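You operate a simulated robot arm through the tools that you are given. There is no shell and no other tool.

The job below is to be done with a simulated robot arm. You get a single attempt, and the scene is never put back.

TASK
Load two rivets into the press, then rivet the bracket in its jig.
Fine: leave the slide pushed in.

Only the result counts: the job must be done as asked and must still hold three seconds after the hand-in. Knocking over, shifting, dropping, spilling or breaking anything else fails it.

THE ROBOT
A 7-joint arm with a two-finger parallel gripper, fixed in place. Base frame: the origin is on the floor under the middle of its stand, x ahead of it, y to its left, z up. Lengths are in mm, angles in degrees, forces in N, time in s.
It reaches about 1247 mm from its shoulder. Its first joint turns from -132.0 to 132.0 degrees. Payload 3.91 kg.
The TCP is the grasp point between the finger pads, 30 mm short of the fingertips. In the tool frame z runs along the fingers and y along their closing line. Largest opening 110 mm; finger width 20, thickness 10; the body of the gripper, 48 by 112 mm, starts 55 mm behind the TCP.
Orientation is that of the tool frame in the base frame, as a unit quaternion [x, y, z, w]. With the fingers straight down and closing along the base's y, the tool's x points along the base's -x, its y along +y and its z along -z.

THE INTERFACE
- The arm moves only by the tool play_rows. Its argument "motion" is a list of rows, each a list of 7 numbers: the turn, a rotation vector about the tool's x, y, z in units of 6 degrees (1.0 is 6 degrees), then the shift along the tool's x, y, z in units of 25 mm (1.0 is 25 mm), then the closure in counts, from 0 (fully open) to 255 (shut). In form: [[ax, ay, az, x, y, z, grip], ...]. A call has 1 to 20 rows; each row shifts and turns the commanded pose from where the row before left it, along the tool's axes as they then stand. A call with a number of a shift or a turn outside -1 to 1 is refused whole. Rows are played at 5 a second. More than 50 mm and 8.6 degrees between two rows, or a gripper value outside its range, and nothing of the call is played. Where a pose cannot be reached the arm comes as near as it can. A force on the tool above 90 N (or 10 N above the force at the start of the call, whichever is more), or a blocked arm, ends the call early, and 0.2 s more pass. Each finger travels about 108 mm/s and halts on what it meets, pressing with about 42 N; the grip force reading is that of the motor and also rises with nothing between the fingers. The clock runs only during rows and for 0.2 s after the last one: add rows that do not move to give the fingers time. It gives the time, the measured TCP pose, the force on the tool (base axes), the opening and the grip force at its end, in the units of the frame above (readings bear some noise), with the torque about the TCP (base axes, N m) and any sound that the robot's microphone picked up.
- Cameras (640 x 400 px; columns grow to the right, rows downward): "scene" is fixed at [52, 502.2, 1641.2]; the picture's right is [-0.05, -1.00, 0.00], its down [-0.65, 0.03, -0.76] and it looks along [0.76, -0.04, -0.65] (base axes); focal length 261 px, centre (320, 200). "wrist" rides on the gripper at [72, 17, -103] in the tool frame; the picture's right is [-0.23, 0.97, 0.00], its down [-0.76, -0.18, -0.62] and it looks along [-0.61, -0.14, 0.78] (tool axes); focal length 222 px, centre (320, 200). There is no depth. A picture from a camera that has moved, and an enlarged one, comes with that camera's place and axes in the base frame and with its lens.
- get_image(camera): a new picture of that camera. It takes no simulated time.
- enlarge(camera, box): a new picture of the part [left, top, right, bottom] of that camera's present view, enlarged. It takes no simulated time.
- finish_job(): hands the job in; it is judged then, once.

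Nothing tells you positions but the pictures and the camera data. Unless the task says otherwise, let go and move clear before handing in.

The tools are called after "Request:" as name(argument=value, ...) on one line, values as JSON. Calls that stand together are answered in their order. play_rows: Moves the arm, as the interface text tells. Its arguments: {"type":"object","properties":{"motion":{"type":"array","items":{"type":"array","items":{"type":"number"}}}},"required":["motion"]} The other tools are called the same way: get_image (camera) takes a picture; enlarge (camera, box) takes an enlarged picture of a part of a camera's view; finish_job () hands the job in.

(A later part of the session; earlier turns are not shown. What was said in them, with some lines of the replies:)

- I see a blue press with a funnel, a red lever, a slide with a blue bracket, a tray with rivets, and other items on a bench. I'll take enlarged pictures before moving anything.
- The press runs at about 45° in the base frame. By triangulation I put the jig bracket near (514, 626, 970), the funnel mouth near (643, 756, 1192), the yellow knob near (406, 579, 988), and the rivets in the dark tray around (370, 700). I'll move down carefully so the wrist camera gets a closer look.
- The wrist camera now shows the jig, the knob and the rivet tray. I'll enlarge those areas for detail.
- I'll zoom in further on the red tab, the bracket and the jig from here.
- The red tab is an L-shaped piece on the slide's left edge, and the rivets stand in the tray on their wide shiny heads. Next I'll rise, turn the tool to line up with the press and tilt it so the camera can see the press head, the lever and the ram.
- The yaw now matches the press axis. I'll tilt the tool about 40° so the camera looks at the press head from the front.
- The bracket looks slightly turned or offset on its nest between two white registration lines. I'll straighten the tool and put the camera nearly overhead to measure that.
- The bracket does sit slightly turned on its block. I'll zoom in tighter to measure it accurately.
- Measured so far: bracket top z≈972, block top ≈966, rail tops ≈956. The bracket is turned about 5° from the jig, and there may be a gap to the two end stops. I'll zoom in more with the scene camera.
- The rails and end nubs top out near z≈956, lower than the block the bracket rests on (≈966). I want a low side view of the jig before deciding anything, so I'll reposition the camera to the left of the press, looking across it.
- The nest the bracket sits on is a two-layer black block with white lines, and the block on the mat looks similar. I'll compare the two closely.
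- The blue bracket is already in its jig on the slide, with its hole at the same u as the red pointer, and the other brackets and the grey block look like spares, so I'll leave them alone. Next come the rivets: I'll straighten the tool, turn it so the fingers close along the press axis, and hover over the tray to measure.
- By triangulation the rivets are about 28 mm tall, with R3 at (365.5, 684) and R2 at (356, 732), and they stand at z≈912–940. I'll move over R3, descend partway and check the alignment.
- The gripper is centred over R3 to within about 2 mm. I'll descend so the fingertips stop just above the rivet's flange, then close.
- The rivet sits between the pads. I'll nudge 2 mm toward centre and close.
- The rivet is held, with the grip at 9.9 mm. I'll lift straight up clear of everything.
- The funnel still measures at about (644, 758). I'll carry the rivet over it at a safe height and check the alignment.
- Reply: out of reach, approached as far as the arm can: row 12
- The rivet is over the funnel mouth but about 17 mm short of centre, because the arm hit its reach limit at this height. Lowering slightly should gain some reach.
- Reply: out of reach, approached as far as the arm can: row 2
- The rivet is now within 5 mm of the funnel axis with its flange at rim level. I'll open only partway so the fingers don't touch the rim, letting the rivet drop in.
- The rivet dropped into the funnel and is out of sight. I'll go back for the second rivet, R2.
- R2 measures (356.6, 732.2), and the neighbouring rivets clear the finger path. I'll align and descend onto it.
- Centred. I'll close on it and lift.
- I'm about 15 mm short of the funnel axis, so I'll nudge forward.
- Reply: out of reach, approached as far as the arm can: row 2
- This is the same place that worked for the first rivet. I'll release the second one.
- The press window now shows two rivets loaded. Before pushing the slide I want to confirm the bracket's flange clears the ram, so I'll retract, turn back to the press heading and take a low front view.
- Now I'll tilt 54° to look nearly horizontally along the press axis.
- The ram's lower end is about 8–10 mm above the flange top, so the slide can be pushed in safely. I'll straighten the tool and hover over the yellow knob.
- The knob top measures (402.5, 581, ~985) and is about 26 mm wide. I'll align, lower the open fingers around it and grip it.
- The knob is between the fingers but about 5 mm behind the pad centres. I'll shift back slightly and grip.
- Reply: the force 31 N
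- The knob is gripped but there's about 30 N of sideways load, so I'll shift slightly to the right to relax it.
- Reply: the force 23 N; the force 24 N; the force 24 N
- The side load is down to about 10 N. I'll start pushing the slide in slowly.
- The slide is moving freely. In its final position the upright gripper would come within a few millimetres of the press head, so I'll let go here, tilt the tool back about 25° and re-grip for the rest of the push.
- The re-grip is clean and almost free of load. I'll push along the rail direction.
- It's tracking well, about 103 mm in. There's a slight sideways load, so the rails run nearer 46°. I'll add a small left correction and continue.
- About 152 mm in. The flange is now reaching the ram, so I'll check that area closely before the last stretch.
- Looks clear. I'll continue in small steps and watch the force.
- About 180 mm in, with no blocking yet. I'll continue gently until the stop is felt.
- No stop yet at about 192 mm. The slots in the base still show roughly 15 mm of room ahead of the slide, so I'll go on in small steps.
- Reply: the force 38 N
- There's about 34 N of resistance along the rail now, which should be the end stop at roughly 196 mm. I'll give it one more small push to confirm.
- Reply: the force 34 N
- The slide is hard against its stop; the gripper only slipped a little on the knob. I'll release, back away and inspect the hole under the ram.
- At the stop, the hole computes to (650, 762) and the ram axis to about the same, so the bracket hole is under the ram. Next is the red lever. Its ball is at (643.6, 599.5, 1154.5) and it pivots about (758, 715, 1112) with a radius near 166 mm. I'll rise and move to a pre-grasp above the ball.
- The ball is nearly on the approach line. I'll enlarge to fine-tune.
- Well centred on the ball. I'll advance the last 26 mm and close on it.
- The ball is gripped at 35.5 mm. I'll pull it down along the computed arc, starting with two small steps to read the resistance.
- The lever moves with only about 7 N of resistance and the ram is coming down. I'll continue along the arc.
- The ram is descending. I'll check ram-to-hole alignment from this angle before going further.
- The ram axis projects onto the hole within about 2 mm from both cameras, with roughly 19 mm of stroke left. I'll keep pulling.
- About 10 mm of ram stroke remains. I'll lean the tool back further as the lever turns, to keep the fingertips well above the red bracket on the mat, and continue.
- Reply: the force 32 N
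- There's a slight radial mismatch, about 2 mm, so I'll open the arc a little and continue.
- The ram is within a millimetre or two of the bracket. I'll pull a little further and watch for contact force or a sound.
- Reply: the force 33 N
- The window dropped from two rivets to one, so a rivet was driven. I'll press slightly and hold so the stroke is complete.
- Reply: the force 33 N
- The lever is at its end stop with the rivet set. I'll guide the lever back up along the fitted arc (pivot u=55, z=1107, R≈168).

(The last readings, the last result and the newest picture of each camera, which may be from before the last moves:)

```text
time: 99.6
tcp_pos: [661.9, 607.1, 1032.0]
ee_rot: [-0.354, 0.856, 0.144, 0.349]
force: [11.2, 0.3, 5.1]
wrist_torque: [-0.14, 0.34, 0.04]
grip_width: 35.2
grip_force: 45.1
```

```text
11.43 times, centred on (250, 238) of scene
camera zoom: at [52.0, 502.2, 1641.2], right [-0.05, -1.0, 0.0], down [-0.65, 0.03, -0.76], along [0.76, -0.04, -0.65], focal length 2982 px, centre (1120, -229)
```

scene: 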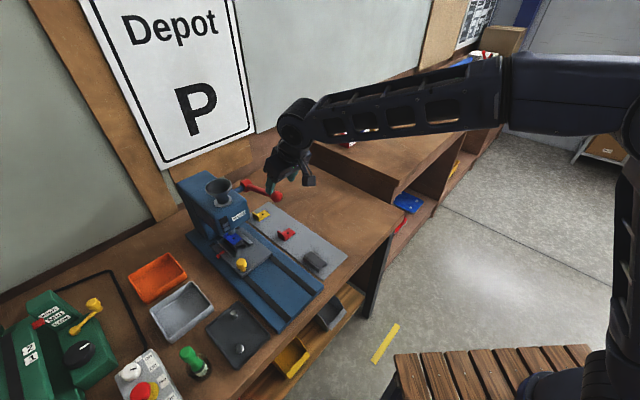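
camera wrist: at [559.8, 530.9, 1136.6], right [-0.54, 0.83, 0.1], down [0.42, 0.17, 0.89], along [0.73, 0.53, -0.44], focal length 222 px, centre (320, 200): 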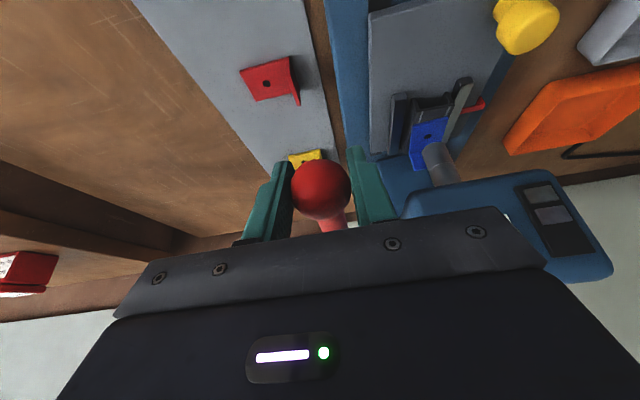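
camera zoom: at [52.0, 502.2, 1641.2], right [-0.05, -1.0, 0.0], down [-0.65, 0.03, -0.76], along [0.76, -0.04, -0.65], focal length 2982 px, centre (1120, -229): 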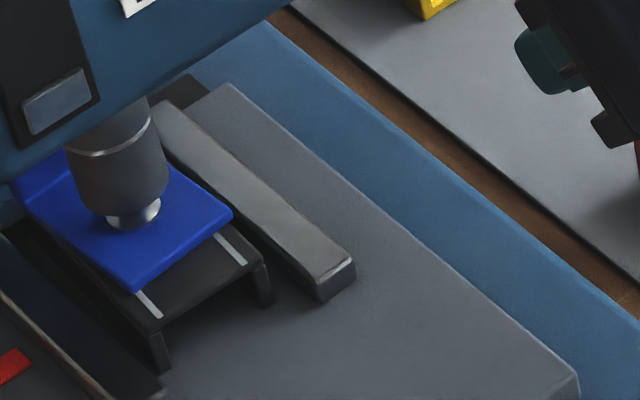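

A shiny rivet head is now seated in the bracket's hole as the ram lifts. I'll continue raising the lever to its original position.

Request:
play_rows(motion=[[0, 0, 0, -0.242, 0, -0.659, 255], [0, 0, 0, -0.31, 0, -0.626, 255], [0, 0, 0, -0.378, 0, -0.592, 255], [0, 0, 0, -0.432, 0, -0.55, 255], [0, 0, 0, -0.493, 0, -0.503, 255]])

Request:
enlarge(camera="scene", box=[225, 220, 275, 255])

Request:
enlarge(camera="scene", box=[190, 140, 330, 260])

```text
time: 100.8
tcp_pos: [647.1, 595.3, 1115.6]
ee_rot: [-0.354, 0.856, 0.145, 0.349]
force: [16.5, -7.6, -3.1]
wrist_torque: [-0.57, 0.58, -0.14]
grip_width: 35.4
grip_force: 44.6
```

```text
11.43 times, centred on (250, 238) of scene
camera zoom: at [52.0, 502.2, 1641.2], right [-0.05, -1.0, 0.0], down [-0.65, 0.03, -0.76], along [0.76, -0.04, -0.65], focal length 2982 px, centre (1120, -229)
```

zoom: 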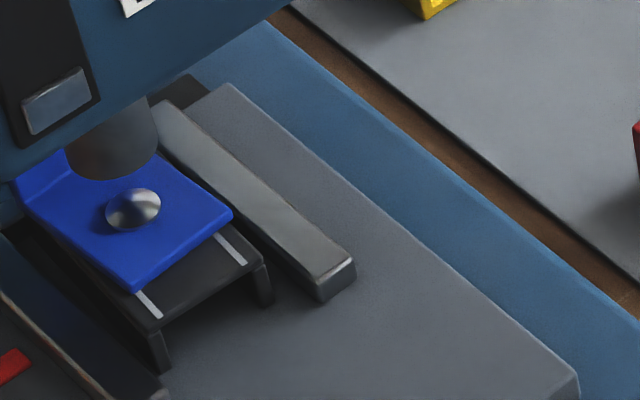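

```text
3.33 times, centred on (260, 200) of scene
camera zoom: at [52.0, 502.2, 1641.2], right [-0.05, -1.0, 0.0], down [-0.65, 0.03, -0.76], along [0.76, -0.04, -0.65], focal length 870 px, centre (520, 200)
```

zoom: 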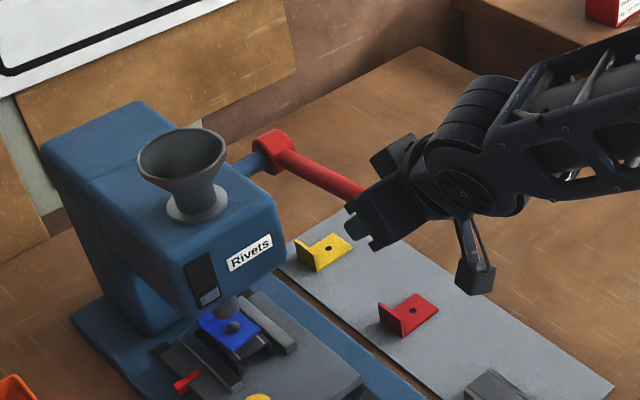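

The rivet is set with a domed head and one rivet is left in the window. I'll finish raising the lever to its start angle.

Request:
play_rows(motion=[[0, 0, 0, -0.446, 0, -0.375, 255], [0, 0, 0, -0.44, 0, -0.31, 255], [0, 0, 0, 0, 0, 0, 255]])

Request:
enlarge(camera="scene", box=[190, 140, 330, 260])

```text
time: 101.6
tcp_pos: [649.7, 598.4, 1141.4]
ee_rot: [-0.354, 0.856, 0.143, 0.348]
force: [10.4, -19.1, -33.8]
wrist_torque: [-0.07, 0.24, -0.14]
grip_width: 35.6
grip_force: 45.2
```

```text
3.33 times, centred on (260, 200) of scene
camera zoom: at [52.0, 502.2, 1641.2], right [-0.05, -1.0, 0.0], down [-0.65, 0.03, -0.76], along [0.76, -0.04, -0.65], focal length 870 px, centre (520, 200)
```

zoom: 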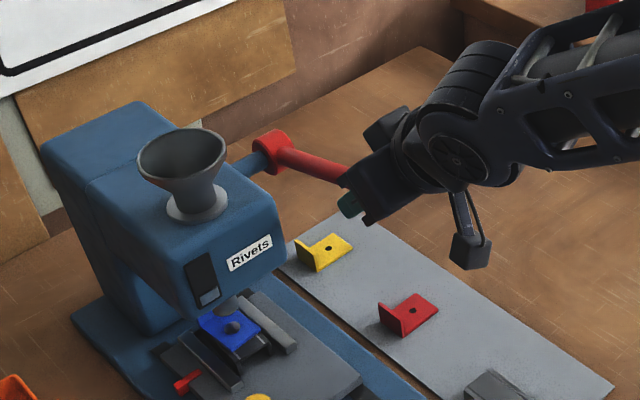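

The lever is back against its upper stop. I'll relax slightly, open the fingers and back straight off.

Request:
play_rows(motion=[[0, 0, 0, 0.06, 0, 0.06, 255], [0, 0, 0, 0, 0, 0, 100], [0, 0, 0, 0, 0, 0, 100], [0, 0, 0, 0, 0, 0, 100], [0, 0, 0, 0, 0, -0.5, 100], [0, 0, 0, 0, 0, -0.9, 100], [0, 0, 0, 0, 0, -0.9, 100], [0, 0, 0, 0, 0, -0.9, 100], [0, 0, 0, 0, 0, -0.9, 100], [0, 0, 0, 0, 0, 0, 100]])

Request:
get_image(camera="wrist")

Request:
get_image(camera="scene")

Request:
enlarge(camera="scene", box=[225, 220, 275, 255])

```text
time: 103.8
tcp_pos: [599.8, 546.0, 1217.6]
ee_rot: [-0.353, 0.856, 0.144, 0.349]
force: [0.4, -0.4, -0.7]
wrist_torque: [0.01, -0.03, 0.02]
grip_width: 66.8
grip_force: 0.1
```

```text
taken
camera wrist: at [500.3, 471.7, 1241.5], right [-0.57, 0.8, 0.16], down [0.2, -0.05, 0.98], along [0.79, 0.59, -0.13], focal length 222 px, centre (320, 200)
```

wrist: 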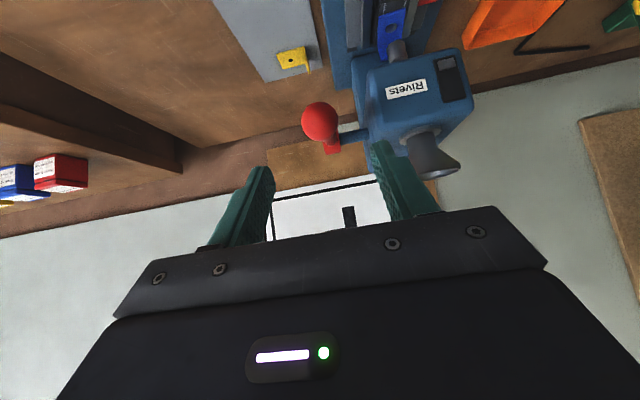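

```text
taken
```

scene: 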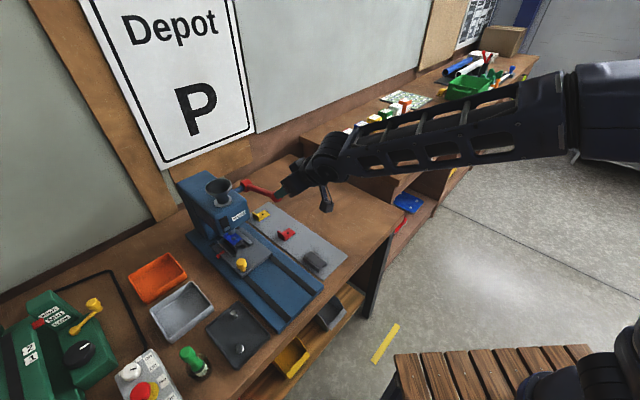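

```text
11.43 times, centred on (250, 238) of scene
camera zoom: at [52.0, 502.2, 1641.2], right [-0.05, -1.0, 0.0], down [-0.65, 0.03, -0.76], along [0.76, -0.04, -0.65], focal length 2982 px, centre (1120, -229)
```

zoom: 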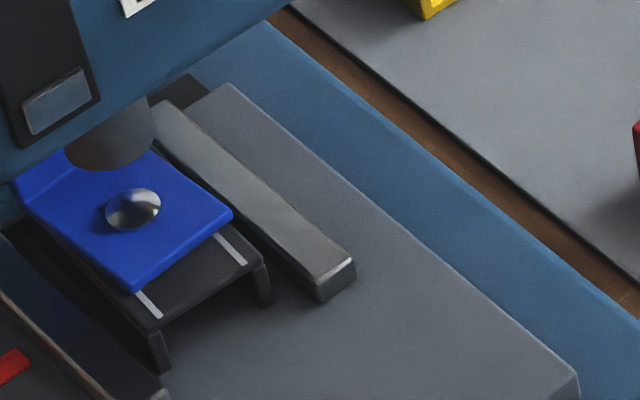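

The bracket carries a set rivet, the lever is up, the slide is in and the gripper is free. I'll move further clear and do a final check of the surroundings.

Request:
play_rows(motion=[[0, 0, 0, 0, 0, -0.9, 100], [0, 0, 0, 0, 0, -0.9, 100], [0, 0, 0, 0, 0, -0.9, 100], [0, 0, 0, 0, 0, -0.9, 100], [0, 0, 0, 0, 0, 0, 100], [0, 0, 0, 0, 0, 0, 100]])

Request:
enlarge(camera="scene", box=[170, 160, 350, 340])

Request:
enlarge(camera="scene", box=[180, 280, 340, 380])

```text
time: 105.2
tcp_pos: [554.1, 502.6, 1281.0]
ee_rot: [-0.355, 0.855, 0.145, 0.349]
force: [0.1, -0.5, -0.3]
wrist_torque: [-0.04, 0.02, 0.0]
grip_width: 66.9
grip_force: 0.2
```

```text
2.22 times, centred on (260, 250) of scene
camera zoom: at [52.0, 502.2, 1641.2], right [-0.05, -1.0, 0.0], down [-0.65, 0.03, -0.76], along [0.76, -0.04, -0.65], focal length 580 px, centre (453, 89)
```

zoom: 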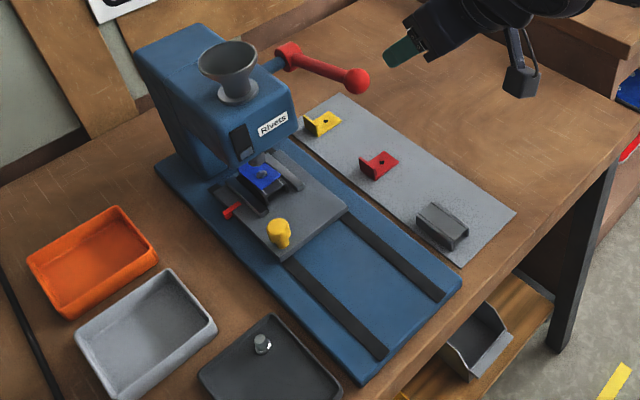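

```text
4.00 times, centred on (260, 330) of scene
camera zoom: at [52.0, 502.2, 1641.2], right [-0.05, -1.0, 0.0], down [-0.65, 0.03, -0.76], along [0.76, -0.04, -0.65], focal length 1044 px, centre (560, -320)
```

zoom: 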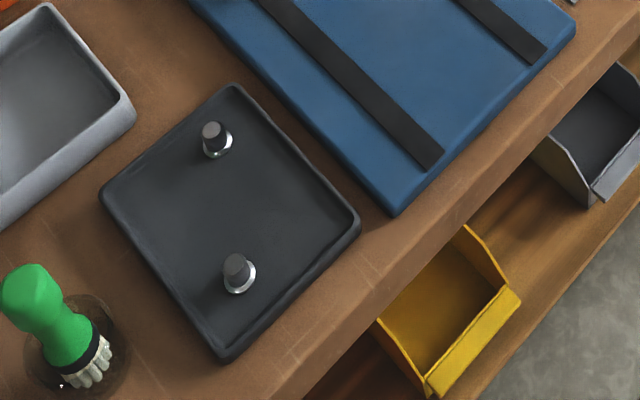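

Two rivets were loaded and one has been driven into the blue bracket in its jig. The slide is pushed in, the lever is back up and the arm is clear. The other two rivets, the brackets and the trays are where they were, so I'm handing the job in.

Request:
finish_job()

```text
The job is handed in.
```

The job is done and handed in: I dropped two rivets into the press and riveted the blue bracket in its jig.

- **Rivets:** The press window showed two after loading and one after the stroke, so one was driven and one is still in the press.
- **Bracket:** A domed rivet head is visible in its hole. The bracket sat about 5° askew in the jig from the start. I left it that way because the hole lined up with the ram to within about 2 mm.
- **Slide and lever:** The slide is pushed in against its stop, and the lever is back at its upper stop.
- **Everything else:** In the last pictures the two spare rivets, the other brackets and the trays had not moved. The gripper is open and clear of the press.
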